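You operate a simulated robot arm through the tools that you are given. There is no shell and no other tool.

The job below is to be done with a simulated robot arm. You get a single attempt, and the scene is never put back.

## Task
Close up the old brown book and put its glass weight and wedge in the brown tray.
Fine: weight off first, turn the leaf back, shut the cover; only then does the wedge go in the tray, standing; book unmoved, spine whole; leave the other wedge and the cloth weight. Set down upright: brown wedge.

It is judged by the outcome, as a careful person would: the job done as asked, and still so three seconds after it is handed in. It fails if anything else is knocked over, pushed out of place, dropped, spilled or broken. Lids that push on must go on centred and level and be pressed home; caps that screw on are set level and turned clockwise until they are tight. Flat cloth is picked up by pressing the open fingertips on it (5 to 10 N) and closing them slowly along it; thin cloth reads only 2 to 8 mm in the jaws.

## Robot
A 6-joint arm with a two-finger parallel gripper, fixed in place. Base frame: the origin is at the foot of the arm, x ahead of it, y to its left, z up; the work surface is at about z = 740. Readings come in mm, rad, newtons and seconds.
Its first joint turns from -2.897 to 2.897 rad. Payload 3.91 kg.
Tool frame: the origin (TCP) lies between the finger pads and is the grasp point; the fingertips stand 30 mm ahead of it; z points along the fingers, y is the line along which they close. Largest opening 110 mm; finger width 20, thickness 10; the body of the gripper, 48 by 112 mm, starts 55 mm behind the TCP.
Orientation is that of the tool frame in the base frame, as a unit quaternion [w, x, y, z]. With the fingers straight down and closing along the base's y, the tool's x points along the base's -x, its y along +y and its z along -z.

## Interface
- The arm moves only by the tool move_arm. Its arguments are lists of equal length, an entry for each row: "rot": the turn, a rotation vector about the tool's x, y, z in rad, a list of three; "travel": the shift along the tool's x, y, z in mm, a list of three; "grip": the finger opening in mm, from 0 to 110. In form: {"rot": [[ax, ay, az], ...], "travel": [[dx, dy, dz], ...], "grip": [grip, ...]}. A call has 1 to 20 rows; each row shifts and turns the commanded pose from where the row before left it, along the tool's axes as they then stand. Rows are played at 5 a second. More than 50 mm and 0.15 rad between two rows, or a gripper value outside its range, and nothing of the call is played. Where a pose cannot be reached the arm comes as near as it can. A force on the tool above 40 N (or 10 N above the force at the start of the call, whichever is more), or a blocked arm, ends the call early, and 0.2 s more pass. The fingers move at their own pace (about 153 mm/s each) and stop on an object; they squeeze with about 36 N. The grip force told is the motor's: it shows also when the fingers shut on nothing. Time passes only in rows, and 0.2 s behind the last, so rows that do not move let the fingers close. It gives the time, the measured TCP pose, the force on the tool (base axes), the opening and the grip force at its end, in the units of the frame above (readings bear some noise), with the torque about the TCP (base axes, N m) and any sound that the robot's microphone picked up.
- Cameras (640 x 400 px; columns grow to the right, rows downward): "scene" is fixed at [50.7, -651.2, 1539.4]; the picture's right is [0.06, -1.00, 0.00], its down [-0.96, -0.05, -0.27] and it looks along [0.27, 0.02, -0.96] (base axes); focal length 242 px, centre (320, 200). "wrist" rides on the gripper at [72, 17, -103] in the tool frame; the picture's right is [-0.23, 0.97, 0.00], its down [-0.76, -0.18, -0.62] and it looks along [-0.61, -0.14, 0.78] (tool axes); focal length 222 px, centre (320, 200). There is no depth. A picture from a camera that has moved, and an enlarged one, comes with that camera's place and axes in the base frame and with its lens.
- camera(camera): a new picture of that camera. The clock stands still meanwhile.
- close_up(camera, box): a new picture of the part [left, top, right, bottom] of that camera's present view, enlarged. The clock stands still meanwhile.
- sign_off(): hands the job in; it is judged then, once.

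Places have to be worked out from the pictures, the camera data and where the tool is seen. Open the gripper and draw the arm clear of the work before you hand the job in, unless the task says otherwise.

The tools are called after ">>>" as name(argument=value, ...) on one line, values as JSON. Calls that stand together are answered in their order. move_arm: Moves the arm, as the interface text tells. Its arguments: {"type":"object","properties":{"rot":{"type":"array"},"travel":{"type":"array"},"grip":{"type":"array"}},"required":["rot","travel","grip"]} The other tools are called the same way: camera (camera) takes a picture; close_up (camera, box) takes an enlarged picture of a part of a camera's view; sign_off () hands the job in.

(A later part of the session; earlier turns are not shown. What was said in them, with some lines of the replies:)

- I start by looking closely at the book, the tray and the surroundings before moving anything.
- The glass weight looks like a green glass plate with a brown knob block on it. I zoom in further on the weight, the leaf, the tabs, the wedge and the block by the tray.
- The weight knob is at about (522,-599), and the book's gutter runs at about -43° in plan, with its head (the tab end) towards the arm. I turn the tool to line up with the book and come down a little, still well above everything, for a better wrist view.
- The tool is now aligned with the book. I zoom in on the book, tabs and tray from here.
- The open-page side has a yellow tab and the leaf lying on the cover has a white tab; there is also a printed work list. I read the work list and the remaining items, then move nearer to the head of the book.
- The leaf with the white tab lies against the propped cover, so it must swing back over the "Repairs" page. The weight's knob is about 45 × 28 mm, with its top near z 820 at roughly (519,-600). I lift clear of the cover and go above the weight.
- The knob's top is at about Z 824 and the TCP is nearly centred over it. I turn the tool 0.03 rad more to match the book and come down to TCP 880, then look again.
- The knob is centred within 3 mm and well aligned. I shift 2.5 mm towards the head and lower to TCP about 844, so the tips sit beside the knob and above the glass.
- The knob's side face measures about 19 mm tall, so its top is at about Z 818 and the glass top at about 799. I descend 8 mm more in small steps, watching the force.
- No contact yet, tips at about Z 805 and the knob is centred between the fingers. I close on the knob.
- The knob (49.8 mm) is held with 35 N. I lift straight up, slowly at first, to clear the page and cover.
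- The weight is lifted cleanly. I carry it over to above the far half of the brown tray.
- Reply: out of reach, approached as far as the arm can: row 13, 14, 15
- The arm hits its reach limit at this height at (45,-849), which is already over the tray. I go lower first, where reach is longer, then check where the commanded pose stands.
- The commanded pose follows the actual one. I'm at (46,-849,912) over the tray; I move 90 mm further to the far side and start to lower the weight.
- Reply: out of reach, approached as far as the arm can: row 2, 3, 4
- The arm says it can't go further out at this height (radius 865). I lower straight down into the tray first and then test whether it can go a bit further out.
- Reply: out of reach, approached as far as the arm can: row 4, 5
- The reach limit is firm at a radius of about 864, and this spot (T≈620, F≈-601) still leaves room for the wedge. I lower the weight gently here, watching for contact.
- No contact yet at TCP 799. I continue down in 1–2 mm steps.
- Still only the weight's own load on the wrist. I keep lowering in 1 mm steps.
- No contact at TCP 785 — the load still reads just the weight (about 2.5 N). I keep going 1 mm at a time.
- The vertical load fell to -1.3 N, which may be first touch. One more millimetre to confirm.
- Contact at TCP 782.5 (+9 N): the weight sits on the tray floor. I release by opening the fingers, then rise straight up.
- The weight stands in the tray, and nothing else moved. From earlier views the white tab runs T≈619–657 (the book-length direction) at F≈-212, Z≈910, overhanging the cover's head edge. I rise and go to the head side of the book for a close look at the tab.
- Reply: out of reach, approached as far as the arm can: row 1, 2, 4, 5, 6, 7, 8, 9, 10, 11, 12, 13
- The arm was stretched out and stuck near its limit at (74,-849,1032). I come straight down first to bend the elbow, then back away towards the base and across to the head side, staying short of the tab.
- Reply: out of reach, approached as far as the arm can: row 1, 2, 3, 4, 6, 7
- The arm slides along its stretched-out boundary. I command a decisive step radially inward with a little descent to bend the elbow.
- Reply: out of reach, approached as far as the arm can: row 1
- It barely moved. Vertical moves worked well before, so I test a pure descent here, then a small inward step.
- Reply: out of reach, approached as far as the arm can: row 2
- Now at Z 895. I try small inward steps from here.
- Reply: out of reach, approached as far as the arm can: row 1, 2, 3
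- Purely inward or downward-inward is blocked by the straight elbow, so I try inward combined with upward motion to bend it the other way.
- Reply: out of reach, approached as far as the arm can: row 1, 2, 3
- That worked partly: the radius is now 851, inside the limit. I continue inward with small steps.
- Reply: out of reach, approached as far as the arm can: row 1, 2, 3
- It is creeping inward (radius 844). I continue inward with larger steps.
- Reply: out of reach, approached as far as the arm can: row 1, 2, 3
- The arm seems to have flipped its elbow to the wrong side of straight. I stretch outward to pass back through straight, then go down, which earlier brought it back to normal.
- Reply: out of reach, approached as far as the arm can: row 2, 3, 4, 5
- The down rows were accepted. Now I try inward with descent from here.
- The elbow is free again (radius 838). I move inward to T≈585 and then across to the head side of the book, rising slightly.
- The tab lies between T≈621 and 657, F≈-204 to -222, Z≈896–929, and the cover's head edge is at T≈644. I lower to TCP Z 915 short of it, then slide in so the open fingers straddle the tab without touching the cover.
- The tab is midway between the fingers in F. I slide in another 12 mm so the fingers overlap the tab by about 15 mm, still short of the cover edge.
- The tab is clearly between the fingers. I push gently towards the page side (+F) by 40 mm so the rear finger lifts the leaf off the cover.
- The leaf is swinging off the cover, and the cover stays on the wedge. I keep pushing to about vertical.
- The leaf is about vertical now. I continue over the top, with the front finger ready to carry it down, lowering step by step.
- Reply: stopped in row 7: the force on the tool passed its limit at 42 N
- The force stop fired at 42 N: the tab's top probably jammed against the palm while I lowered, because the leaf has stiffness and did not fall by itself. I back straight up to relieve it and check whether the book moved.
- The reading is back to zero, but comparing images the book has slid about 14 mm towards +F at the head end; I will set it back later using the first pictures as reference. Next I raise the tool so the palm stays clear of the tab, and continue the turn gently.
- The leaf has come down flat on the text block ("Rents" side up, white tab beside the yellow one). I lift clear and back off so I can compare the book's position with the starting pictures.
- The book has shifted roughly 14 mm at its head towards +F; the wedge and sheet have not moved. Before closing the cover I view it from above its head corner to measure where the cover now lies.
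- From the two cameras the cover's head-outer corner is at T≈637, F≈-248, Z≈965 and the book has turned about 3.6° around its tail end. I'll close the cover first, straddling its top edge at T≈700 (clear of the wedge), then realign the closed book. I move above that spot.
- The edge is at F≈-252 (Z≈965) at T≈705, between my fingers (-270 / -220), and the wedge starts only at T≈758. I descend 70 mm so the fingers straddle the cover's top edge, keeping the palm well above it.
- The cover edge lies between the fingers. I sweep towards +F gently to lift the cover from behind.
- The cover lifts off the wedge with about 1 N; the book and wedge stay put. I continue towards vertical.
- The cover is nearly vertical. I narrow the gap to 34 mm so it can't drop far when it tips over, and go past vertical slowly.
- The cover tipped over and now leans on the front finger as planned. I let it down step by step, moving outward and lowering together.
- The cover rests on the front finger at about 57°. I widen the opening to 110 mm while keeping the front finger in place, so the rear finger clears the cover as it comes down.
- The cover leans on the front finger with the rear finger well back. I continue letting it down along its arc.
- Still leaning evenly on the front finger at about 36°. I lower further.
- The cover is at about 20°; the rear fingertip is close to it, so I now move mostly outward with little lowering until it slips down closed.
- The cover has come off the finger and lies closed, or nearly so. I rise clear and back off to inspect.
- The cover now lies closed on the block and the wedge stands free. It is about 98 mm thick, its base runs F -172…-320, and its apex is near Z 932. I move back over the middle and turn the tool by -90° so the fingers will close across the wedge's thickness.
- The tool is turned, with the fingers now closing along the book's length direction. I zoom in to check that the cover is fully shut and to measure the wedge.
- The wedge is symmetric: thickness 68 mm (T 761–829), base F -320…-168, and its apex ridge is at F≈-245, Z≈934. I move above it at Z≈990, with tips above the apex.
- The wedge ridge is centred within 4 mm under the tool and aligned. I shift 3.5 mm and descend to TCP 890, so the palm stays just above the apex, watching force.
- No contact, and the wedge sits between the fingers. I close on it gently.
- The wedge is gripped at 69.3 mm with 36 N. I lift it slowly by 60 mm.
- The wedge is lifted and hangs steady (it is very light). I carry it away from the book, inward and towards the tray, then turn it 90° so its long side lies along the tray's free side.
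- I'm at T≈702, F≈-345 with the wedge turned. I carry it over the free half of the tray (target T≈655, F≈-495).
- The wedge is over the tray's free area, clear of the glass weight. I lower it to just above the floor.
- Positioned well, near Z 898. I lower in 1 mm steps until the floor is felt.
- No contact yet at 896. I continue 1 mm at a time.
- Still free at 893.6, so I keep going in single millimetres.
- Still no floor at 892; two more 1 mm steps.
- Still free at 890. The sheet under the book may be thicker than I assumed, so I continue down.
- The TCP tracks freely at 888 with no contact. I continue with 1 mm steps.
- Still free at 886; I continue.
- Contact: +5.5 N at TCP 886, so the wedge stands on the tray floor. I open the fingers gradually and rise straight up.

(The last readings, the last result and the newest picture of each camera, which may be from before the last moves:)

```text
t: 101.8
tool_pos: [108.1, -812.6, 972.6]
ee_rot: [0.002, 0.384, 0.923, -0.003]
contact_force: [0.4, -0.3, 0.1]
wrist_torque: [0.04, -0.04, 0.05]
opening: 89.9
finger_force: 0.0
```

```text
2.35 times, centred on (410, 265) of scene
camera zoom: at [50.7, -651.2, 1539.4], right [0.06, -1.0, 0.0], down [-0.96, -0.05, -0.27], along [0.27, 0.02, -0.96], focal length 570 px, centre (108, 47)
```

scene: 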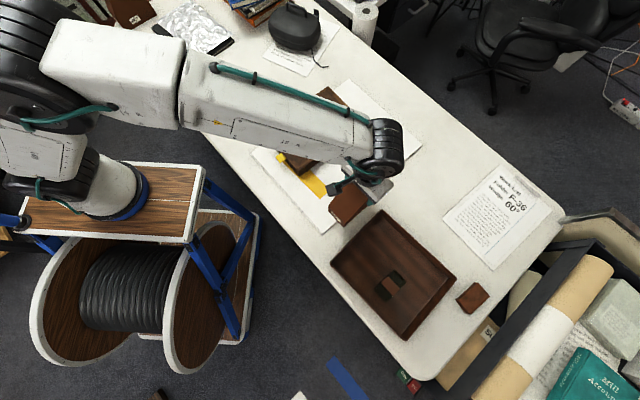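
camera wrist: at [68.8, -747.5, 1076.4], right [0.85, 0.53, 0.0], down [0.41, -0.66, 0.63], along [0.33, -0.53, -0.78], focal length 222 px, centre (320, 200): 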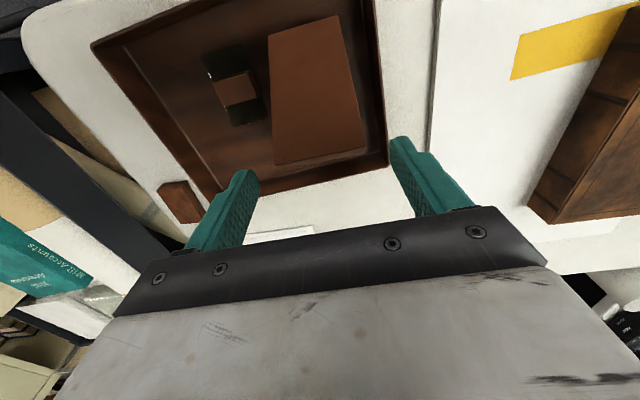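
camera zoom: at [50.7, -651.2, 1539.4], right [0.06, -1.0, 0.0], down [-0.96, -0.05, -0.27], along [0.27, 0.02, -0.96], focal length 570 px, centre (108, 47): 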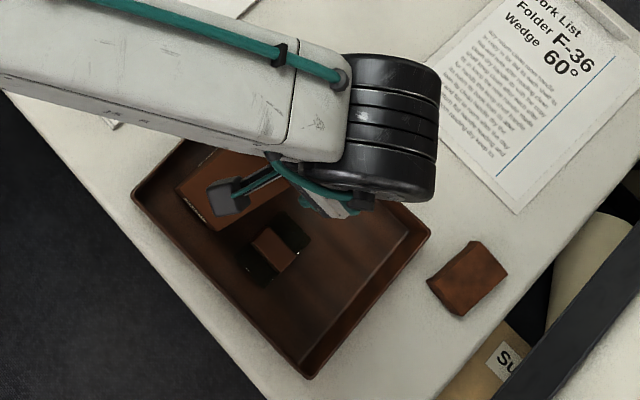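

The wedge stands upright in the tray beside the weight. I rise a bit more and go back to the very pose of my second picture (t=2.2), to compare the book's position with how it was at the start.

>>> move_arm(rot=[[0, 0, 0], [0, 0, 0], [0, 0, 0], [0, 0, 0], [0, 0, 0], [0, 0, 0], [0, 0, 0], [0, 0, 0], [0, 0, 0], [0, 0, 0], [0, 0, 0], [0, 0, -0.028], [0, 0, 0]], travel=[[0, 0, -22], [10, 39.6, -9], [10, 39.6, -9], [10, 39.6, -9], [10, 39.6, -9], [10, 39.6, -9], [10, 39.6, -9], [10, 39.6, -9], [10, 39.6, -9], [10, 39.6, -9], [10, 39.6, -7], [0, 0, 0], [0, 0, 0]], grip=[90, 90, 90, 90, 90, 90, 90, 110, 110, 110, 110, 110, 110])

>>> close_up(camera="wrist", box=[220, 90, 420, 250])

>>> close_up(camera="wrist", box=[230, 100, 370, 200])

>>> close_up(camera="scene", box=[240, 70, 440, 240])

```text
t: 104.6
tool_pos: [316.9, -461.7, 1081.6]
ee_rot: [0.002, 0.371, 0.929, -0.004]
contact_force: [-0.1, 0.0, 0.7]
wrist_torque: [0.01, 0.04, 0.03]
opening: 110.0
finger_force: 0.0
```

```text
2.50 times, centred on (320, 170) of wrist
camera zoom: at [276.7, -397.3, 1184.1], right [0.83, 0.55, 0.0], down [0.43, -0.65, 0.63], along [0.34, -0.53, -0.78], focal length 555 px, centre (320, 275)
```

zoom: 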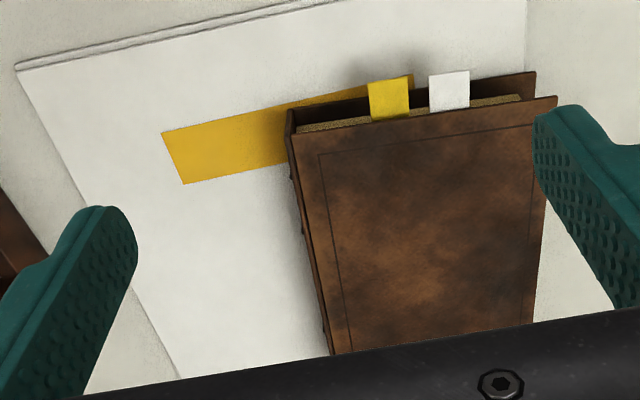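

```text
4.00 times, centred on (300, 150) of wrist
camera zoom: at [276.7, -397.3, 1184.1], right [0.83, 0.55, 0.0], down [0.43, -0.65, 0.63], along [0.34, -0.53, -0.78], focal length 888 px, centre (400, 400)
```

zoom: 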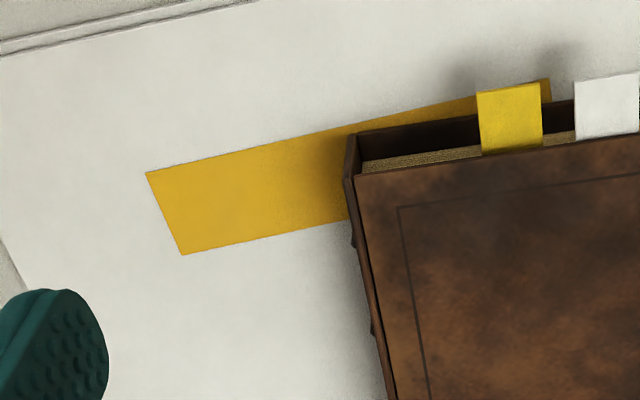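

```text
2.35 times, centred on (340, 155) of scene
camera zoom: at [50.7, -651.2, 1539.4], right [0.06, -1.0, 0.0], down [-0.96, -0.05, -0.27], along [0.27, 0.02, -0.96], focal length 570 px, centre (273, 306)
```

zoom: 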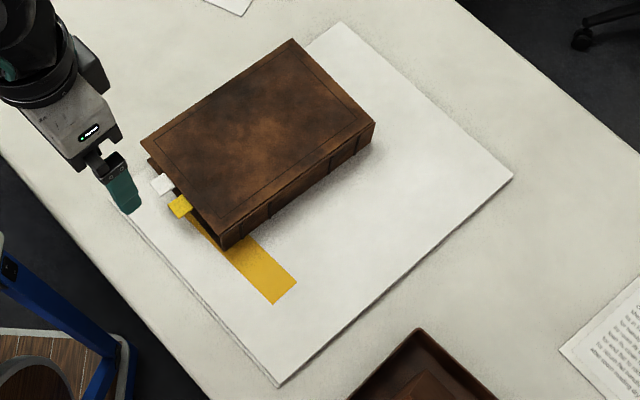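

The static references match this view exactly, so I can compare: the book is turned about 0.05 rad, its head moved about +11.5 mm in F, and its middle moved about +5 mm in T. I will push it back with two fingertips on its fore-edge, just above the thick sheet. First I turn the tool and touch the bare sheet to learn its height.

>>> move_arm(rot=[[0, 0, -0.1403], [0, 0, -0.1403], [0, 0, -0.1403], [0, 0, -0.1403], [0, 0, -0.1403], [0, 0, -0.1403], [0, 0, -0.1403], [0, 0, -0.1403], [0, 0, -0.1403], [0, 0, -0.1403], [0, 0, -0.1403], [0, 0, 0], [0, 0, 0], [0, 0, 0], [0, 0, 0], [0, 0, 0]], travel=[[0, 0, 0], [0, 0, 0], [0, 0, 0], [0, 0, 0], [0, 0, 0], [0, 0, 0], [0, 0, 0], [0, 0, 0], [0, 0, 0], [0, 0, 0], [0, 0, 0], [40, -32, 30], [40, -32, 30], [40, -32, 30], [40, -33, 30], [0, 0, 0]], grip=[110, 110, 110, 110, 110, 110, 110, 110, 110, 80, 50, 20, 0, 0, 0, 0])

>>> camera(camera="wrist")

```text
refused: row 12 steps farther than a row can; nothing moved
```

```text
taken
camera wrist: at [276.7, -397.3, 1184.1], right [0.83, 0.55, 0.0], down [0.43, -0.65, 0.63], along [0.34, -0.53, -0.78], focal length 222 px, centre (320, 200)
```

wrist: 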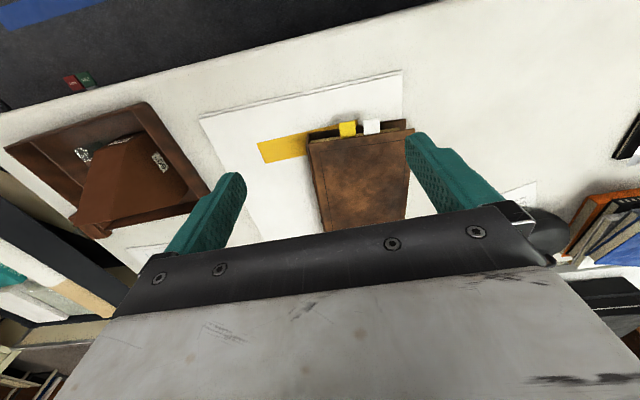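

The rows were too long, so nothing moved. I repeat with shorter steps.

>>> move_arm(rot=[[0, 0, -0.1403], [0, 0, -0.1403], [0, 0, -0.1403], [0, 0, -0.1403], [0, 0, -0.1403], [0, 0, -0.1403], [0, 0, -0.1403], [0, 0, -0.1403], [0, 0, -0.1403], [0, 0, -0.1403], [0, 0, -0.1403], [0, 0, 0], [0, 0, 0], [0, 0, 0], [0, 0, 0], [0, 0, 0], [0, 0, 0]], travel=[[0, 0, 0], [0, 0, 0], [0, 0, 0], [0, 0, 0], [0, 0, 0], [0, 0, 0], [0, 0, 0], [0, 0, 0], [0, 0, 0], [0, 0, 0], [0, 0, 0], [32, -26, 24], [32, -26, 24], [32, -26, 24], [32, -26, 24], [32, -26, 24], [0, 0, 0]], grip=[110, 110, 110, 110, 110, 110, 110, 110, 110, 80, 50, 20, 0, 0, 0, 0, 0])

>>> camera(camera="wrist")

>>> close_up(camera="scene", box=[240, 70, 440, 240])

```text
t: 108.2
tool_pos: [295.1, -667.0, 962.1]
ee_rot: [0.0, -0.382, 0.924, -0.003]
contact_force: [0.4, 0.5, 0.1]
wrist_torque: [-0.01, 0.01, 0.03]
opening: 0.0
finger_force: 35.7
```

```text
taken
camera wrist: at [232.4, -704.4, 1066.4], right [-0.53, 0.85, -0.01], down [0.66, 0.42, 0.62], along [0.53, 0.32, -0.78], focal length 222 px, centre (320, 200)
```

wrist: 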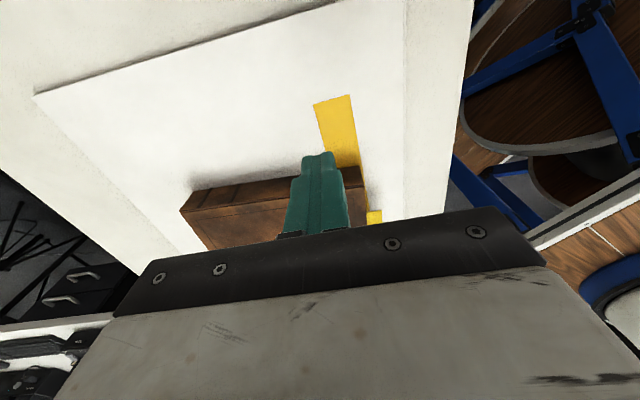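

```text
2.35 times, centred on (340, 155) of scene
camera zoom: at [50.7, -651.2, 1539.4], right [0.06, -1.0, 0.0], down [-0.96, -0.05, -0.27], along [0.27, 0.02, -0.96], focal length 570 px, centre (273, 306)
```

zoom: 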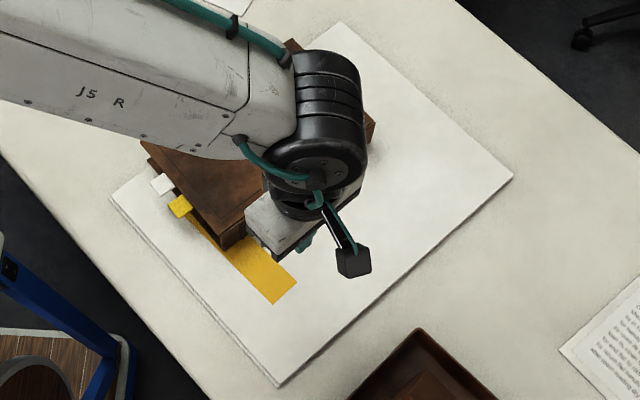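

I'm over the sheet but close to the yellow strip, so I shift 50 mm further along and lower towards the bare sheet.

>>> move_arm(rot=[[0, 0, 0], [0, 0, 0], [0, 0, 0], [0, 0, 0], [0, 0, 0], [0, 0, 0], [0, 0, 0]], travel=[[0, -30, 20], [0, -20, 30], [0, 0, 40], [0, 0, 35], [0, 0, 25], [0, 0, 17], [0, 0, 0]], grip=[0, 0, 0, 0, 0, 0, 0])

>>> camera(camera="wrist")

```text
t: 109.8
tool_pos: [331.7, -703.1, 794.6]
ee_rot: [-0.001, -0.383, 0.924, -0.003]
contact_force: [0.0, -0.1, -0.6]
wrist_torque: [0.01, 0.02, -0.01]
opening: 0.0
finger_force: 35.9
```

```text
taken
camera wrist: at [268.8, -741.3, 899.1], right [-0.53, 0.85, -0.01], down [0.66, 0.42, 0.62], along [0.53, 0.32, -0.78], focal length 222 px, centre (320, 200)
```

wrist: 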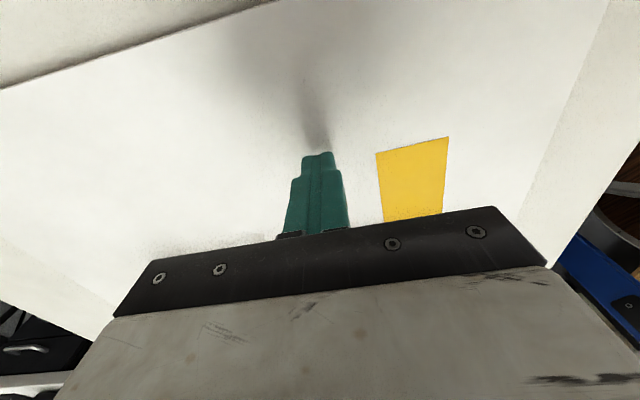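

The fingertips are about 15 mm above the sheet. I lower in small steps to feel it.

>>> move_arm(rot=[[0, 0, 0], [0, 0, 0], [0, 0, 0], [0, 0, 0], [0, 0, 0], [0, 0, 0]], travel=[[0, 0, 3], [0, 0, 3], [0, 0, 2], [0, 0, 1], [0, 0, 1], [0, 0, 0]], grip=[0, 0, 0, 0, 0, 0])

```text
t: 111.2
tool_pos: [332.3, -703.6, 785.7]
ee_rot: [0.0, -0.383, 0.924, -0.003]
contact_force: [0.1, 0.3, -0.6]
wrist_torque: [0.01, -0.02, 0.01]
opening: 0.1
finger_force: 35.7
```

No contact at TCP 785.7. I continue in 1 mm steps.

>>> move_arm(rot=[[0, 0, 0], [0, 0, 0], [0, 0, 0], [0, 0, 0], [0, 0, 0]], travel=[[0, 0, 1], [0, 0, 1], [0, 0, 1], [0, 0, 1], [0, 0, 0]], grip=[0, 0, 0, 0, 0])

```text
t: 112.4
tool_pos: [331.4, -703.1, 781.7]
ee_rot: [-0.001, -0.383, 0.924, -0.004]
contact_force: [-0.2, 1.8, 6.1]
wrist_torque: [0.09, -0.02, 0.0]
opening: 0.0
finger_force: 36.1
```

The sheet top is felt at TCP 781.7, so it lies at about Z 751.7. I raise, open the fingers, and go over the book to its fore-edge side.

>>> move_arm(rot=[[0, 0, 0], [0, 0, 0], [0, 0, 0], [0, 0, 0], [0, 0, 0], [0, 0, 0], [0, 0, 0], [0, 0, 0], [0, 0, 0], [0, 0, 0], [0, 0, 0], [0, 0, 0], [0, 0, 0], [0, 0, 0]], travel=[[0, 0, -30], [0, 0, -45], [0, 0, -45], [-38, -6, 0], [-38, -6, 0], [-38, -6, 0], [-38, -6, 0], [-38, -6, 0], [-38, -6, 0], [-38, -6, 0], [-38, -6, 0], [-34, -6, 0], [0, 0, 0], [0, 0, 0]], grip=[0, 0, 0, 0, 0, 0, 30, 60, 90, 110, 110, 110, 110, 110])

>>> camera(camera="wrist")

>>> close_up(camera="scene", box=[230, 40, 430, 210])

```text
t: 115.4
tool_pos: [608.9, -501.6, 900.4]
ee_rot: [0.0, -0.382, 0.924, -0.003]
contact_force: [0.9, -0.7, 0.6]
wrist_torque: [0.01, 0.01, -0.01]
opening: 110.2
finger_force: 0.0
```

```text
taken
camera wrist: at [546.2, -538.7, 1004.2], right [-0.53, 0.85, -0.01], down [0.66, 0.42, 0.62], along [0.53, 0.32, -0.78], focal length 222 px, centre (320, 200)
```

wrist: 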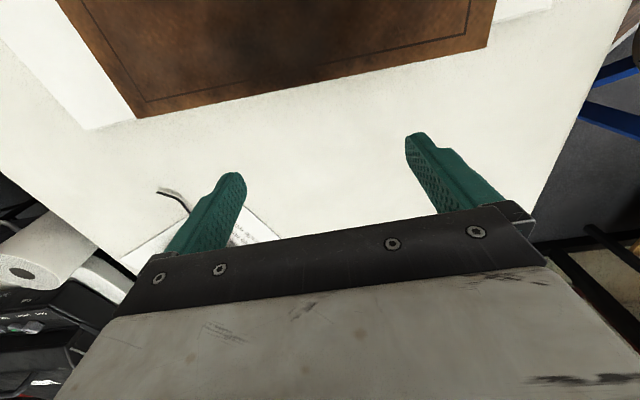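

```text
2.35 times, centred on (330, 125) of scene
camera zoom: at [50.7, -651.2, 1539.4], right [0.06, -1.0, 0.0], down [-0.96, -0.05, -0.27], along [0.27, 0.02, -0.96], focal length 570 px, centre (296, 376)
```

zoom: 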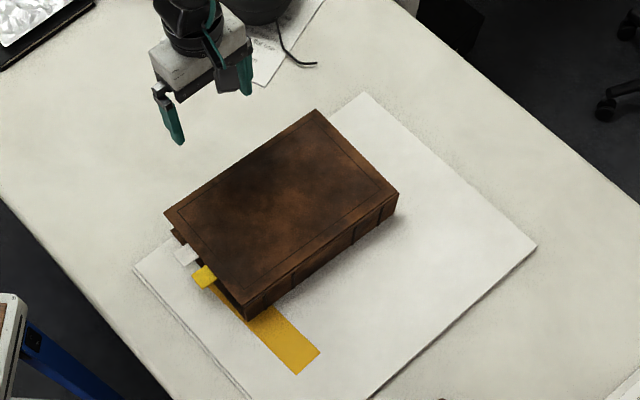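

From this view the fore-edge runs from F≈51 at the head to F≈36 at the tail. It should be parallel to the sheet edge at about F≈40, so pushing at the head end is what's needed. I shift so one finger meets the edge near the head, and lower the tips to 2 mm above the sheet level, clear of the book.

>>> move_arm(rot=[[0, 0, 0], [0, 0, 0], [0, 0, 0], [0, 0, 0], [0, 0, 0], [0, 0, 0], [0, 0, 0], [0, 0, 0]], travel=[[0, 25, 20], [0, 25, 20], [0, 0, 30], [0, 0, 22], [0, 0, 14], [0, 0, 7], [0, 0, 3.5], [0, 0, 0]], grip=[110, 110, 110, 110, 110, 110, 110, 110])

>>> camera(camera="wrist")

>>> close_up(camera="scene", box=[230, 40, 430, 210])

```text
t: 117.2
tool_pos: [574.4, -466.5, 781.8]
ee_rot: [-0.001, -0.382, 0.924, -0.003]
contact_force: [0.4, 0.2, 0.2]
wrist_torque: [0.0, -0.05, -0.01]
opening: 109.9
finger_force: 0.1
```

```text
taken
camera wrist: at [510.4, -505.3, 887.2], right [-0.53, 0.85, -0.01], down [0.66, 0.42, 0.62], along [0.53, 0.32, -0.78], focal length 222 px, centre (320, 200)
```

wrist: 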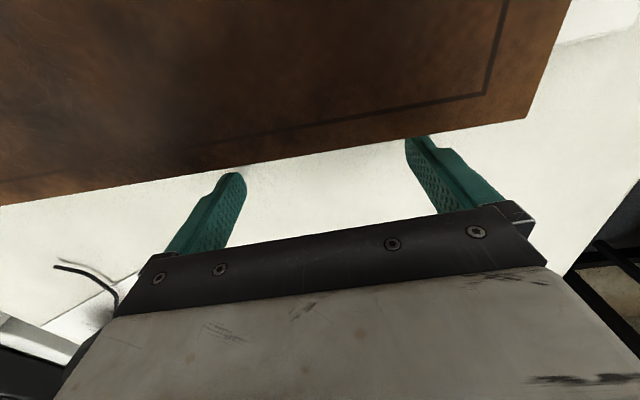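

```text
2.35 times, centred on (330, 125) of scene
camera zoom: at [50.7, -651.2, 1539.4], right [0.06, -1.0, 0.0], down [-0.96, -0.05, -0.27], along [0.27, 0.02, -0.96], focal length 570 px, centre (296, 376)
```

zoom: 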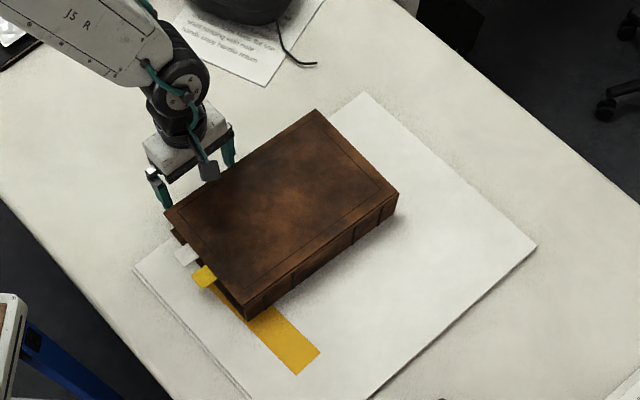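

The tips are just above sheet level, about 20 mm from the edge. I lower 1 mm and approach the fore-edge.

>>> move_arm(rot=[[0, 0, 0], [0, 0, 0], [0, 0, 0], [0, 0, 0], [0, 0, 0]], travel=[[0, 0, 1], [5, 0, 0], [5, 0, 0], [5, 0, 0], [0, 0, 0]], grip=[110, 110, 110, 110, 110])

>>> close_up(camera="wrist", box=[180, 80, 560, 240])

>>> close_up(camera="scene", box=[260, 80, 340, 150])

```text
t: 118.4
tool_pos: [562.7, -479.4, 784.1]
ee_rot: [-0.001, -0.382, 0.924, -0.004]
contact_force: [-0.6, 0.2, 0.1]
wrist_torque: [0.02, -0.04, 0.04]
opening: 110.0
finger_force: 0.1
```

```text
1.68 times, centred on (370, 160) of wrist
camera zoom: at [499.7, -516.2, 886.7], right [-0.53, 0.85, -0.01], down [0.66, 0.42, 0.62], along [0.53, 0.32, -0.78], focal length 374 px, centre (236, 267)
```

zoom: 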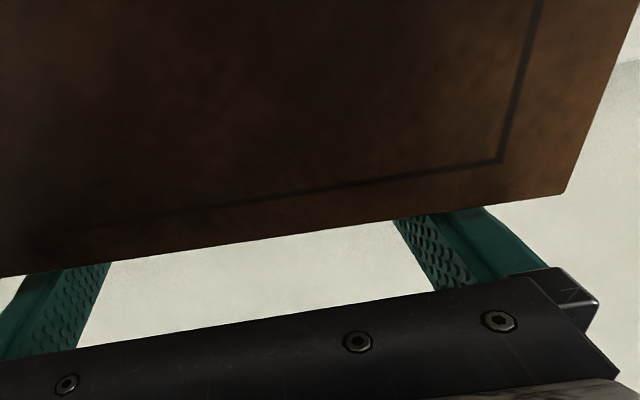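

```text
5.71 times, centred on (300, 115) of scene
camera zoom: at [50.7, -651.2, 1539.4], right [0.06, -1.0, 0.0], down [-0.96, -0.05, -0.27], along [0.27, 0.02, -0.96], focal length 1383 px, centre (434, 686)
```

zoom: 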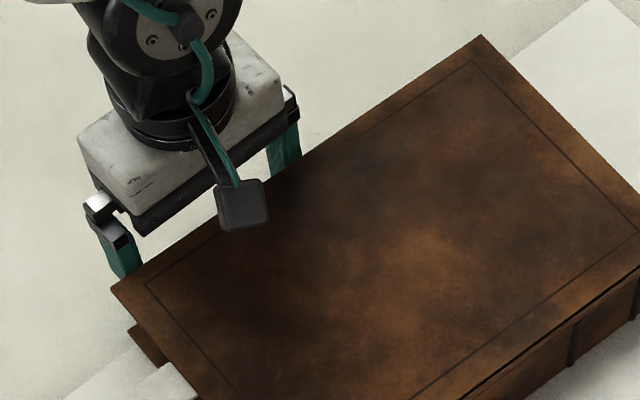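

The finger is now close to the edge near the head. I push on in 1 mm steps and watch for the contact force.

>>> move_arm(rot=[[0, 0, 0], [0, 0, 0], [0, 0, 0], [0, 0, 0], [0, 0, 0]], travel=[[1, 0, 0], [1, 0, 0], [1, 0, 0], [1, 0, 0], [0, 0, 0]], grip=[110, 110, 110, 110, 110])

```text
t: 119.6
tool_pos: [560.6, -481.6, 782.3]
ee_rot: [-0.001, -0.383, 0.924, -0.003]
contact_force: [1.4, 1.2, 0.9]
wrist_torque: [-0.03, 0.04, -0.11]
opening: 109.8
finger_force: 0.0
```

First light contact (about 2 N) at the expected place. I now push with a slight component towards the head, to undo the small lengthwise shift as well.

>>> move_arm(rot=[[0, 0, 0], [0, 0, 0], [0, 0, 0], [0, 0, 0], [0, 0, 0]], travel=[[1, 0.5, 0], [1, 0.5, 0], [1, 0.5, 0], [1, 0.5, 0], [0, 0, 0]], grip=[110, 110, 110, 110, 110])

>>> close_up(camera="wrist", box=[180, 80, 560, 240])

>>> close_up(camera="scene", box=[260, 140, 390, 210])

```text
t: 120.8
tool_pos: [556.4, -482.2, 783.0]
ee_rot: [-0.001, -0.382, 0.924, -0.003]
contact_force: [5.4, 4.3, -0.2]
wrist_torque: [-0.08, 0.02, -0.42]
opening: 110.5
finger_force: 0.0
```

```text
1.68 times, centred on (370, 160) of wrist
camera zoom: at [493.3, -520.2, 886.7], right [-0.53, 0.85, -0.01], down [0.66, 0.42, 0.62], along [0.53, 0.32, -0.78], focal length 374 px, centre (236, 267)
```

zoom: 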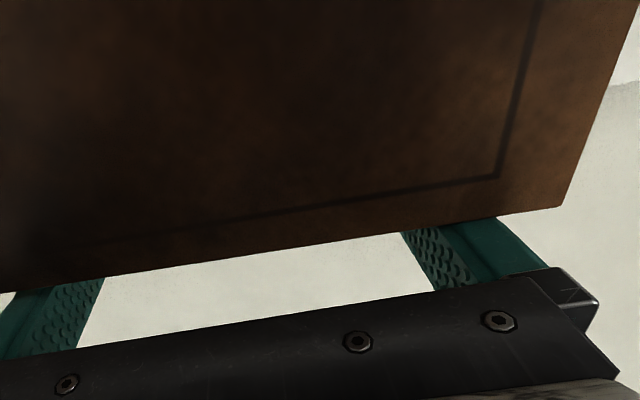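

```text
4.92 times, centred on (325, 175) of scene
camera zoom: at [50.7, -651.2, 1539.4], right [0.06, -1.0, 0.0], down [-0.96, -0.05, -0.27], along [0.27, 0.02, -0.96], focal length 1192 px, centre (295, 323)
```

zoom: 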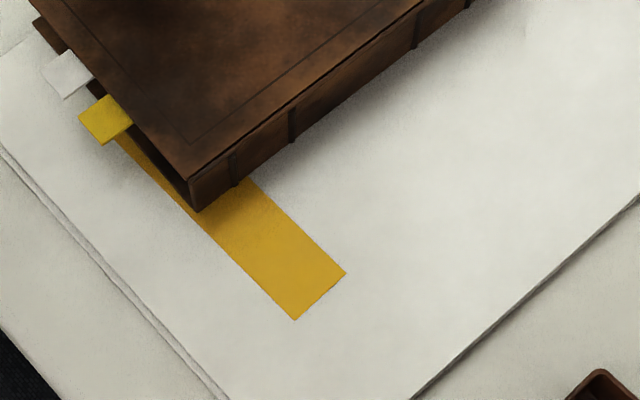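

The book is moving back smoothly at about 7 N. The tab's image position has gone part of the way to its original place. I continue.

>>> move_arm(rot=[[0, 0, 0], [0, 0, 0], [0, 0, 0], [0, 0, 0], [0, 0, 0]], travel=[[1, 0.6, 0], [1, 0.6, 0], [1, 0.6, 0], [1, 0.6, 0], [0, 0, 0]], grip=[110, 110, 110, 110, 110])

>>> close_up(camera="wrist", box=[180, 80, 560, 240])

>>> close_up(camera="scene", box=[260, 140, 390, 210])

```text
t: 122.0
tool_pos: [551.7, -483.4, 782.7]
ee_rot: [-0.001, -0.383, 0.924, -0.003]
contact_force: [3.7, 2.8, -0.6]
wrist_torque: [-0.06, 0.01, -0.3]
opening: 109.6
finger_force: 0.1
```

```text
1.68 times, centred on (370, 160) of wrist
camera zoom: at [488.9, -521.6, 886.9], right [-0.53, 0.85, -0.01], down [0.66, 0.42, 0.62], along [0.53, 0.32, -0.78], focal length 374 px, centre (236, 267)
```

zoom: 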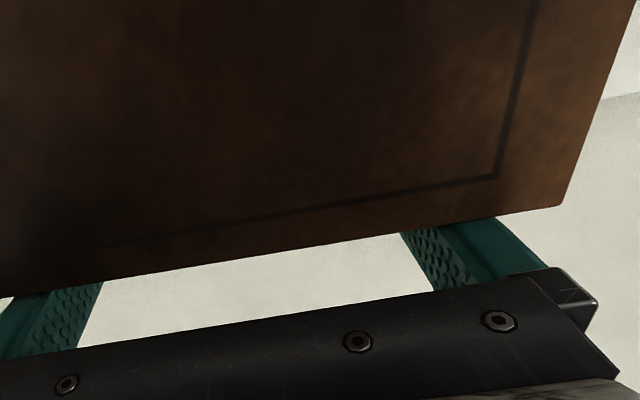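

```text
4.92 times, centred on (325, 175) of scene
camera zoom: at [50.7, -651.2, 1539.4], right [0.06, -1.0, 0.0], down [-0.96, -0.05, -0.27], along [0.27, 0.02, -0.96], focal length 1192 px, centre (295, 323)
```

zoom: 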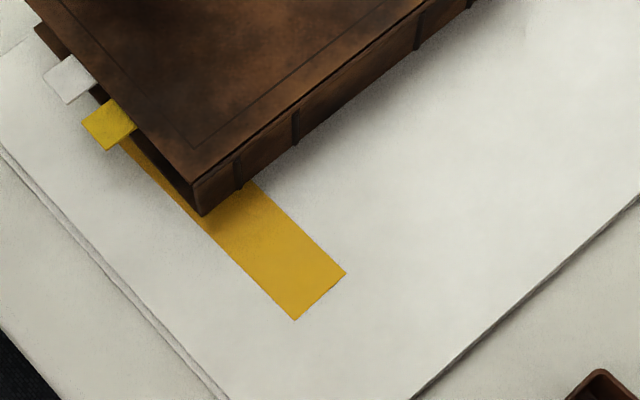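

Nearly there: the tab must still move about 5 mm in the same direction. I push 4 mm more.

>>> move_arm(rot=[[0, 0, 0], [0, 0, 0], [0, 0, 0], [0, 0, 0], [0, 0, 0]], travel=[[1, 0.6, 0], [1, 0.6, 0], [1, 0.6, 0], [1, 0.6, 0], [0, 0, 0]], grip=[110, 110, 110, 110, 110])

>>> close_up(camera="wrist", box=[180, 80, 560, 240])

>>> close_up(camera="scene", box=[260, 140, 390, 210])

>>> close_up(camera="scene", box=[240, 70, 440, 240])

```text
t: 123.2
tool_pos: [547.6, -485.1, 783.5]
ee_rot: [-0.001, -0.383, 0.924, -0.004]
contact_force: [5.0, 1.9, 0.0]
wrist_torque: [-0.02, 0.1, -0.29]
opening: 109.3
finger_force: 0.1
```

```text
1.68 times, centred on (370, 160) of wrist
camera zoom: at [484.0, -522.7, 887.1], right [-0.53, 0.85, -0.01], down [0.66, 0.42, 0.62], along [0.53, 0.32, -0.78], focal length 374 px, centre (236, 267)
```

zoom: 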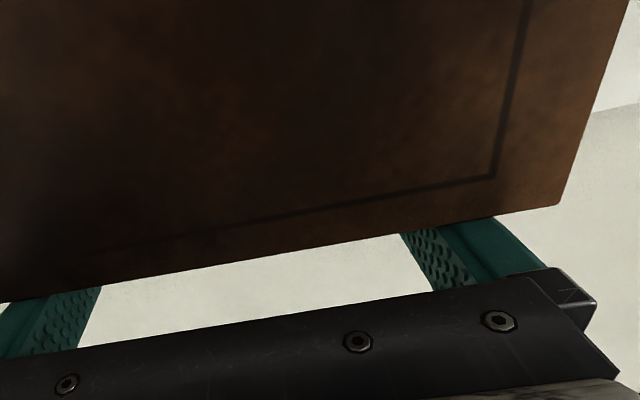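

```text
4.92 times, centred on (325, 175) of scene
camera zoom: at [50.7, -651.2, 1539.4], right [0.06, -1.0, 0.0], down [-0.96, -0.05, -0.27], along [0.27, 0.02, -0.96], focal length 1192 px, centre (295, 323)
```

zoom: 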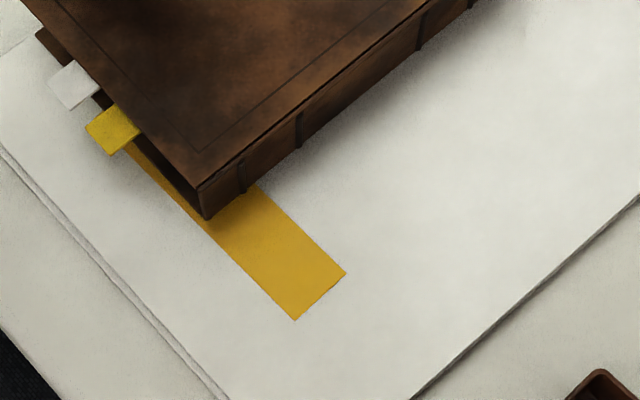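

```text
2.35 times, centred on (340, 155) of scene
camera zoom: at [50.7, -651.2, 1539.4], right [0.06, -1.0, 0.0], down [-0.96, -0.05, -0.27], along [0.27, 0.02, -0.96], focal length 570 px, centre (273, 306)
```

zoom: 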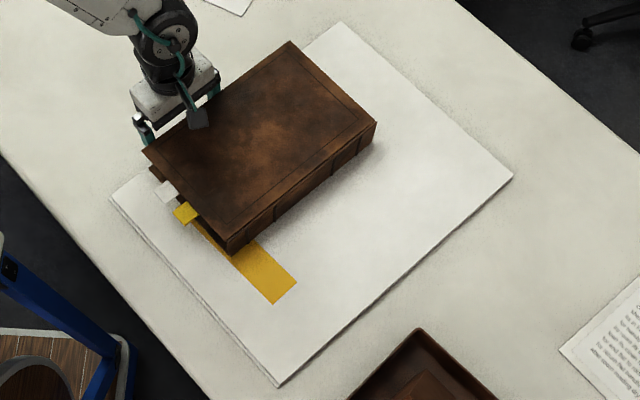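

By the scene picture the tabs and the spine corner are back within 1–2 px of their original places, and the book is again parallel to the sheet. I back the finger off, lift away, and return to the reference pose to verify.

>>> move_arm(rot=[[0, 0, 0], [0, 0, 0], [0, 0, 0], [0, 0, 0], [0, 0, 0], [0, 0, 0], [0, 0, 0], [0, 0, 0], [0, 0, 0]], travel=[[-2, 0, 0], [-8, 0, 0], [-12, 0, 0], [0, 0, -30], [0, 0, -45], [0, 0, -45], [0, 30, -40], [0, 40, -20], [0, 0, 0]], grip=[110, 110, 110, 110, 110, 110, 110, 110, 110])

>>> close_up(camera="scene", box=[240, 70, 440, 240])

```text
t: 125.2
tool_pos: [513.1, -418.8, 959.8]
ee_rot: [0.0, -0.383, 0.924, -0.003]
contact_force: [0.2, -0.2, 0.0]
wrist_torque: [-0.02, 0.0, -0.01]
opening: 110.1
finger_force: 0.0
```

```text
2.35 times, centred on (340, 155) of scene
camera zoom: at [50.7, -651.2, 1539.4], right [0.06, -1.0, 0.0], down [-0.96, -0.05, -0.27], along [0.27, 0.02, -0.96], focal length 570 px, centre (273, 306)
```

zoom: 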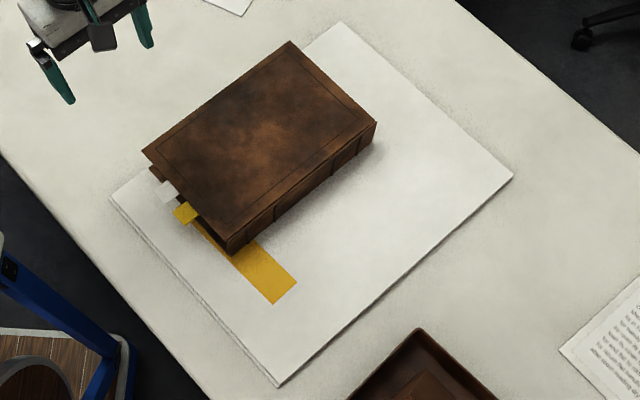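

I return to the reference pose of t=2.2 for an exact comparison.

>>> move_arm(rot=[[0, 0, 0], [0, 0, 0], [0, 0, 0], [0, 0, 0], [0, 0, 0], [0, 0, 0.1403], [0, 0, 0.1403], [0, 0, 0.1403], [0, 0, 0.1403], [0, 0, 0.1403], [0, 0, 0.1403], [0, 0, 0.1403], [0, 0, 0.1403], [0, 0, 0.1403], [0, 0, 0.1403], [0, 0, 0.1403], [0, 0, 0]], travel=[[34, 21, -24.4], [34, 21, -24.4], [34, 21, -24.4], [34, 21, -24.4], [34, 21, -24.4], [0, 0, 0], [0, 0, 0], [0, 0, 0], [0, 0, 0], [0, 0, 0], [0, 0, 0], [0, 0, 0], [0, 0, 0], [0, 0, 0], [0, 0, 0], [0, 0, 0], [0, 0, 0]], grip=[110, 110, 110, 110, 110, 110, 110, 110, 110, 110, 110, 110, 110, 110, 110, 110, 110])

>>> close_up(camera="wrist", box=[220, 90, 420, 250])

>>> close_up(camera="wrist", box=[230, 100, 370, 200])

>>> close_up(camera="scene", box=[260, 140, 390, 210])

```text
t: 128.8
tool_pos: [318.8, -463.8, 1083.8]
ee_rot: [0.001, 0.371, 0.929, -0.004]
contact_force: [0.0, -0.2, 0.4]
wrist_torque: [0.01, 0.0, -0.02]
opening: 110.0
finger_force: 0.0
```

```text
2.50 times, centred on (320, 170) of wrist
camera zoom: at [277.4, -399.8, 1187.7], right [0.84, 0.55, 0.0], down [0.43, -0.65, 0.63], along [0.34, -0.53, -0.78], focal length 555 px, centre (320, 275)
```

zoom: 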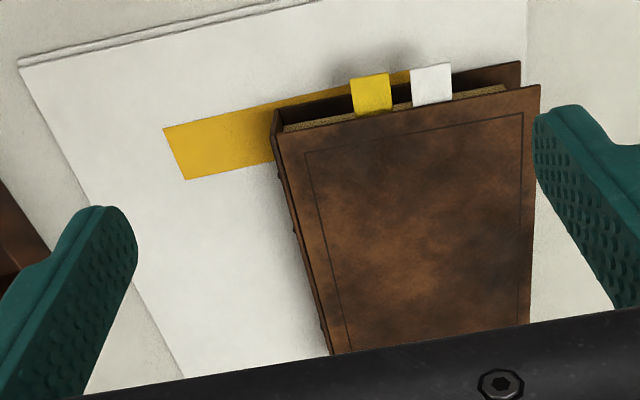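

```text
4.00 times, centred on (300, 150) of wrist
camera zoom: at [277.4, -399.8, 1187.7], right [0.84, 0.55, 0.0], down [0.43, -0.65, 0.63], along [0.34, -0.53, -0.78], focal length 888 px, centre (400, 400)
```

zoom: 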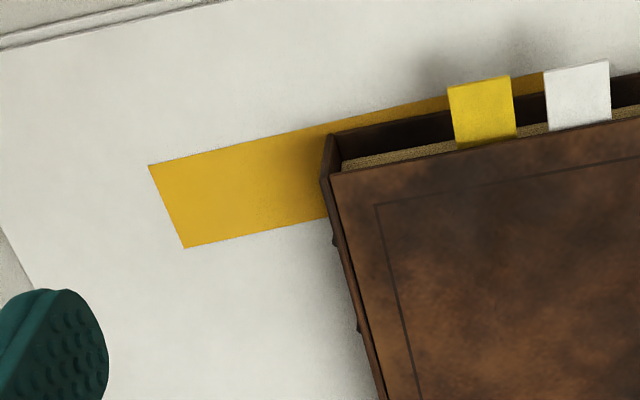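

```text
4.92 times, centred on (325, 175) of scene
camera zoom: at [50.7, -651.2, 1539.4], right [0.06, -1.0, 0.0], down [-0.96, -0.05, -0.27], along [0.27, 0.02, -0.96], focal length 1192 px, centre (295, 323)
```

zoom: 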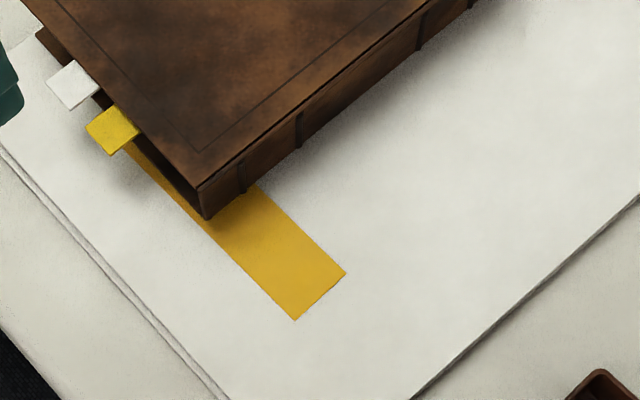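

The book is back to within about 1–3 mm of its starting pose, and the sheet is unmoved. Now I check that the cover is truly shut by touching it lightly near its fore-edge with closed fingertips.

>>> move_arm(rot=[[0, 0, 0], [0, 0, 0], [0, 0, 0], [0, 0, 0], [0, 0, 0], [0, 0, 0], [0, 0, 0], [0, 0, 0], [0, 0, 0], [0, 0, 0]], travel=[[-35, 17.2, 20], [-35, 17.2, 20], [-35, 17.2, 20], [-35, 17.2, 20], [-35, 17.2, 20], [-34.5, 17.2, 20], [0, 0, 40], [0, 0, 40], [0, 0, 20], [0, 0, 0]], grip=[80, 50, 20, 0, 0, 0, 0, 0, 0, 0])

>>> camera(camera="wrist")

>>> close_up(camera="scene", box=[230, 40, 430, 210])

```text
t: 131.0
tool_pos: [539.7, -534.8, 865.7]
ee_rot: [0.002, 0.37, 0.929, -0.004]
contact_force: [-0.4, 0.1, 0.5]
wrist_torque: [-0.03, -0.02, 0.02]
opening: 0.1
finger_force: 35.8
```

```text
taken
camera wrist: at [500.7, -470.5, 968.3], right [0.83, 0.55, 0.0], down [0.43, -0.65, 0.63], along [0.34, -0.53, -0.78], focal length 222 px, centre (320, 200)
```

wrist: 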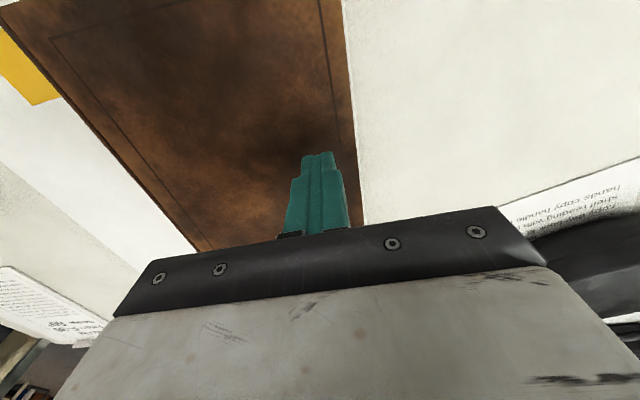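

```text
2.35 times, centred on (330, 125) of scene
camera zoom: at [50.7, -651.2, 1539.4], right [0.06, -1.0, 0.0], down [-0.96, -0.05, -0.27], along [0.27, 0.02, -0.96], focal length 570 px, centre (296, 376)
```

zoom: 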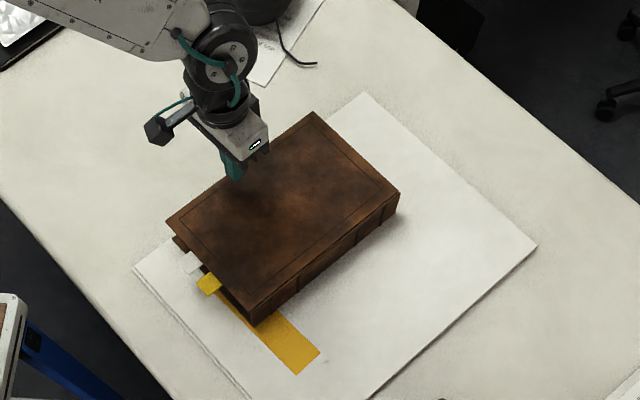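

The tips are at about Z 836 over the cover. I lower stepwise; contact should come near TCP 834 if the book is shut.

>>> move_arm(rot=[[0, 0, 0], [0, 0, 0], [0, 0, 0], [0, 0, 0], [0, 0, 0], [0, 0, 0]], travel=[[0, 0, 8], [0, 0, 6], [0, 0, 4], [0, 0, 3], [0, 0, 2], [0, 0, 0]], grip=[0, 0, 0, 0, 0, 0])

```text
t: 132.4
tool_pos: [541.5, -534.3, 842.0]
ee_rot: [0.002, 0.37, 0.929, -0.004]
contact_force: [-1.2, -0.5, -0.3]
wrist_torque: [-0.02, -0.02, -0.03]
opening: 0.0
finger_force: 35.9
```

No contact yet at 842, which is good: the cover isn't standing high. I go on in 1.5 mm steps.

>>> move_arm(rot=[[0, 0, 0], [0, 0, 0], [0, 0, 0], [0, 0, 0], [0, 0, 0]], travel=[[0, 0, 1.5], [0, 0, 1.5], [0, 0, 1], [0, 0, 1], [0, 0, 0]], grip=[0, 0, 0, 0, 0])

```text
t: 133.6
tool_pos: [541.2, -533.7, 836.0]
ee_rot: [0.001, 0.371, 0.929, -0.003]
contact_force: [-0.2, 0.1, -0.5]
wrist_torque: [0.03, -0.02, -0.02]
opening: 0.0
finger_force: 35.8
```

Still free at 836; I continue in 1 mm steps.

>>> move_arm(rot=[[0, 0, 0], [0, 0, 0], [0, 0, 0], [0, 0, 0]], travel=[[0, 0, 1], [0, 0, 1], [0, 0, 1], [0, 0, 0]], grip=[0, 0, 0, 0])

```text
t: 134.6
tool_pos: [541.2, -534.6, 835.9]
ee_rot: [0.002, 0.371, 0.929, -0.004]
contact_force: [-4.1, 5.7, 22.5]
wrist_torque: [0.29, 0.33, 0.02]
opening: 0.1
finger_force: 36.2
```

Firm contact at TCP about 836 (cover top at Z≈806), exactly what a shut book should give, so it is fully closed. I lift off and retreat to a clear place.

>>> move_arm(rot=[[0, 0, 0], [0, 0, 0], [0, 0, 0], [0, 0, 0], [0, 0, 0], [0, 0, 0], [0, 0, 0], [0, 0, 0], [0, 0, 0], [0, 0, 0]], travel=[[0, 0, -3], [0, 0, -15], [0, 0, -35], [0, 0, -45], [30, 0, -35], [38, -10, -25], [38, -15, -20], [40, -20, -10], [40, -20, 0], [0, 0, 0]], grip=[0, 0, 0, 0, 30, 60, 90, 110, 110, 110])

>>> camera(camera="scene")

>>> close_up(camera="scene", box=[260, 140, 390, 210])

>>> close_up(camera="scene", box=[240, 70, 440, 240])

>>> close_up(camera="scene", box=[320, 150, 580, 360])

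```text
t: 136.8
tool_pos: [360.7, -451.3, 1020.5]
ee_rot: [0.002, 0.37, 0.929, -0.004]
contact_force: [0.4, -0.1, -0.1]
wrist_torque: [0.05, -0.01, 0.02]
opening: 109.8
finger_force: 0.1
```

```text
taken
```

scene: 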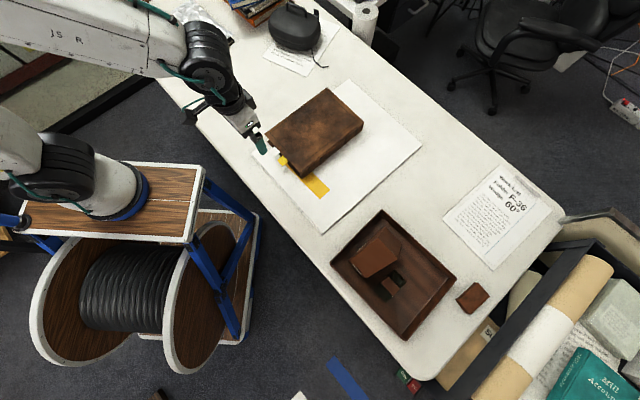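

```text
4.92 times, centred on (325, 175) of scene
camera zoom: at [50.7, -651.2, 1539.4], right [0.06, -1.0, 0.0], down [-0.96, -0.05, -0.27], along [0.27, 0.02, -0.96], focal length 1192 px, centre (295, 323)
```

zoom: 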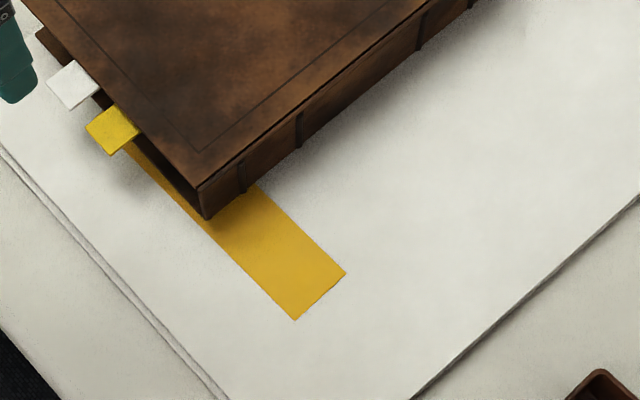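

```text
2.35 times, centred on (340, 155) of scene
camera zoom: at [50.7, -651.2, 1539.4], right [0.06, -1.0, 0.0], down [-0.96, -0.05, -0.27], along [0.27, 0.02, -0.96], focal length 570 px, centre (273, 306)
```

zoom: 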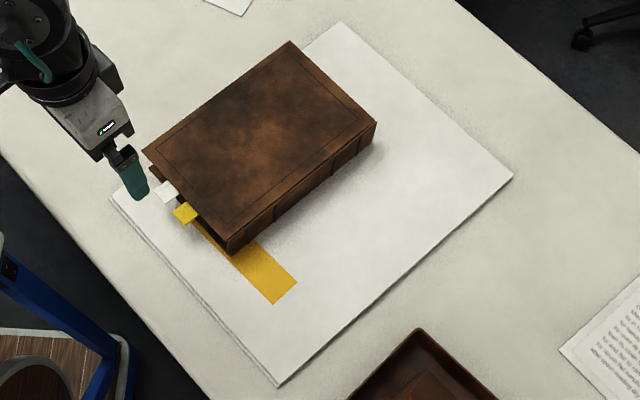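

```text
1.90 times, centred on (450, 255) of scene
camera zoom: at [50.7, -651.2, 1539.4], right [0.06, -1.0, 0.0], down [-0.96, -0.05, -0.27], along [0.27, 0.02, -0.96], focal length 461 px, centre (72, 95)
```

zoom: 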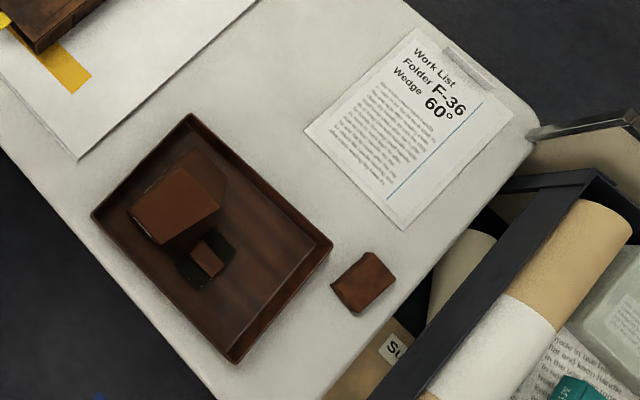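

Tray, cloth weight and work list are all where they were. One last close look at the tray and the rest of the table before handing in.

>>> close_up(camera="scene", box=[330, 205, 460, 300])

>>> close_up(camera="scene", box=[100, 0, 400, 120])

>>> camera(camera="wrist")

```text
4.21 times, centred on (395, 252) of scene
camera zoom: at [50.7, -651.2, 1539.4], right [0.06, -1.0, 0.0], down [-0.96, -0.05, -0.27], along [0.27, 0.02, -0.96], focal length 1019 px, centre (4, -21)
```

zoom: 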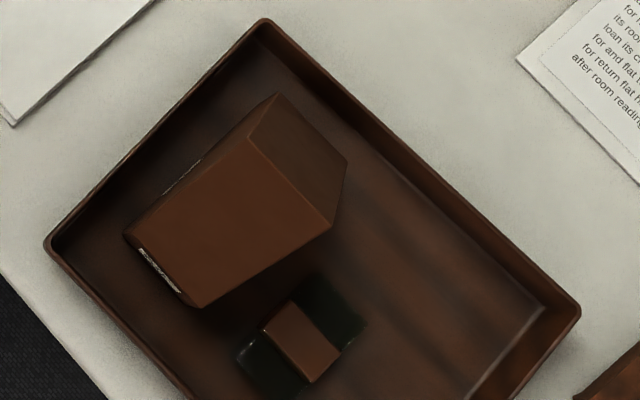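

```text
2.13 times, centred on (250, 60) of scene
camera zoom: at [50.7, -651.2, 1539.4], right [0.06, -1.0, 0.0], down [-0.96, -0.05, -0.27], along [0.27, 0.02, -0.96], focal length 516 px, centre (469, 499)
```

zoom: 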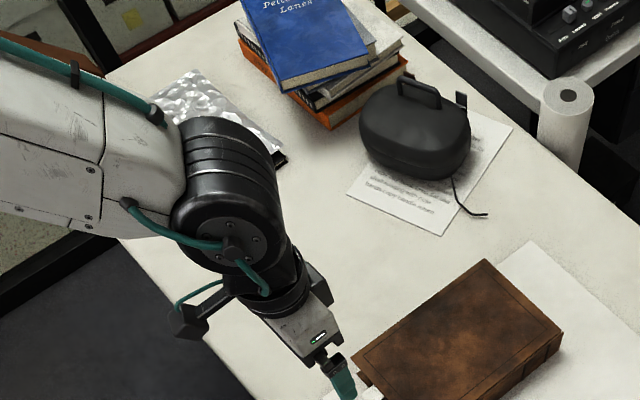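

```text
taken
camera wrist: at [319.7, -387.5, 1123.9], right [0.83, 0.55, 0.0], down [0.43, -0.65, 0.63], along [0.34, -0.53, -0.78], focal length 222 px, centre (320, 200)
```

wrist: 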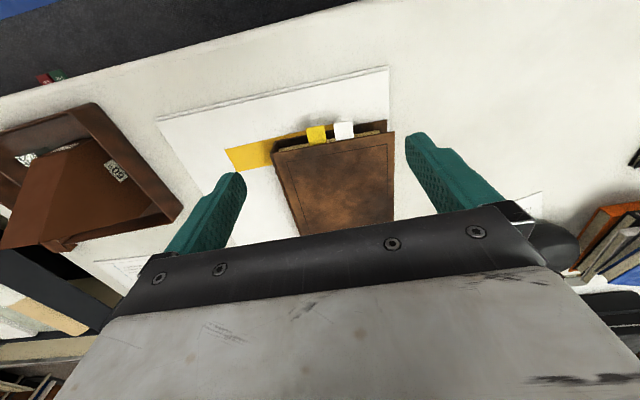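

The wedge stands upright on its base in the tray with the glass weight flat beside it; the book is shut and in place. I draw the open gripper up and clear, then hand in.

>>> move_arm(rot=[[0, 0, 0], [0, 0, 0], [0, 0, 0], [0, 0, 0], [0, 0, 0], [0, 0, 0]], travel=[[0, 0, -40], [0, 0, -40], [0, 10, -40], [0, 20, -20], [0, 0, 0], [0, 0, 0]], grip=[110, 110, 110, 110, 110, 110])

>>> close_up(camera="scene", box=[220, 40, 480, 340])

```text
t: 138.2
tool_pos: [382.0, -428.6, 1160.5]
ee_rot: [0.001, 0.371, 0.929, -0.003]
contact_force: [0.5, 0.1, 0.4]
wrist_torque: [0.01, -0.01, -0.02]
opening: 110.1
finger_force: 0.1
```

```text
1.33 times, centred on (350, 190) of scene
camera zoom: at [50.7, -651.2, 1539.4], right [0.06, -1.0, 0.0], down [-0.96, -0.05, -0.27], along [0.27, 0.02, -0.96], focal length 323 px, centre (280, 213)
```

zoom: 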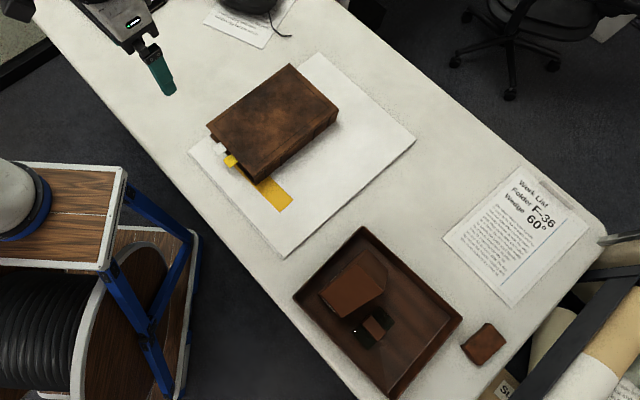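

The arm is clear and open, the book is shut on its sheet, the weight and wedge are in the tray, and the other items are undisturbed. I hand the job in.

>>> sign_off()

```text
The job is handed in.
```

I finished the job and handed it in, but the book did not stay still throughout. I knocked it out of place while turning the leaf, then pushed it back.

- **The slip:** The leaf's tab jammed against the gripper at about 42 N. This turned the book by about 3° and moved its head end about 12 mm. After shutting the cover I pushed it back along its fore-edge. It now sits within about 1–3 mm of where it started, going by the same camera views before and after.
- **Spine:** It looked whole in the pictures, but it was under that load during the jam and I had no way to test it.
- **Order:** The weight came off first, then I turned the leaf back and shut the cover. Only after that did the wedge go in the tray. A light touch on the cover found it fully closed.
- **Leaf:** Once it was past upright it dropped the rest of the way by itself instead of being lowered.
- **Tray:** The 60° wedge stands upright on its base, with the glass weight flat beside it.
- **Left alone:** The cloth weight, the sheet under the book, the tray and the work list are where they were. I did not go near the 40° wedge, but the arm hid it from view in my last picture, so I did not recheck it.
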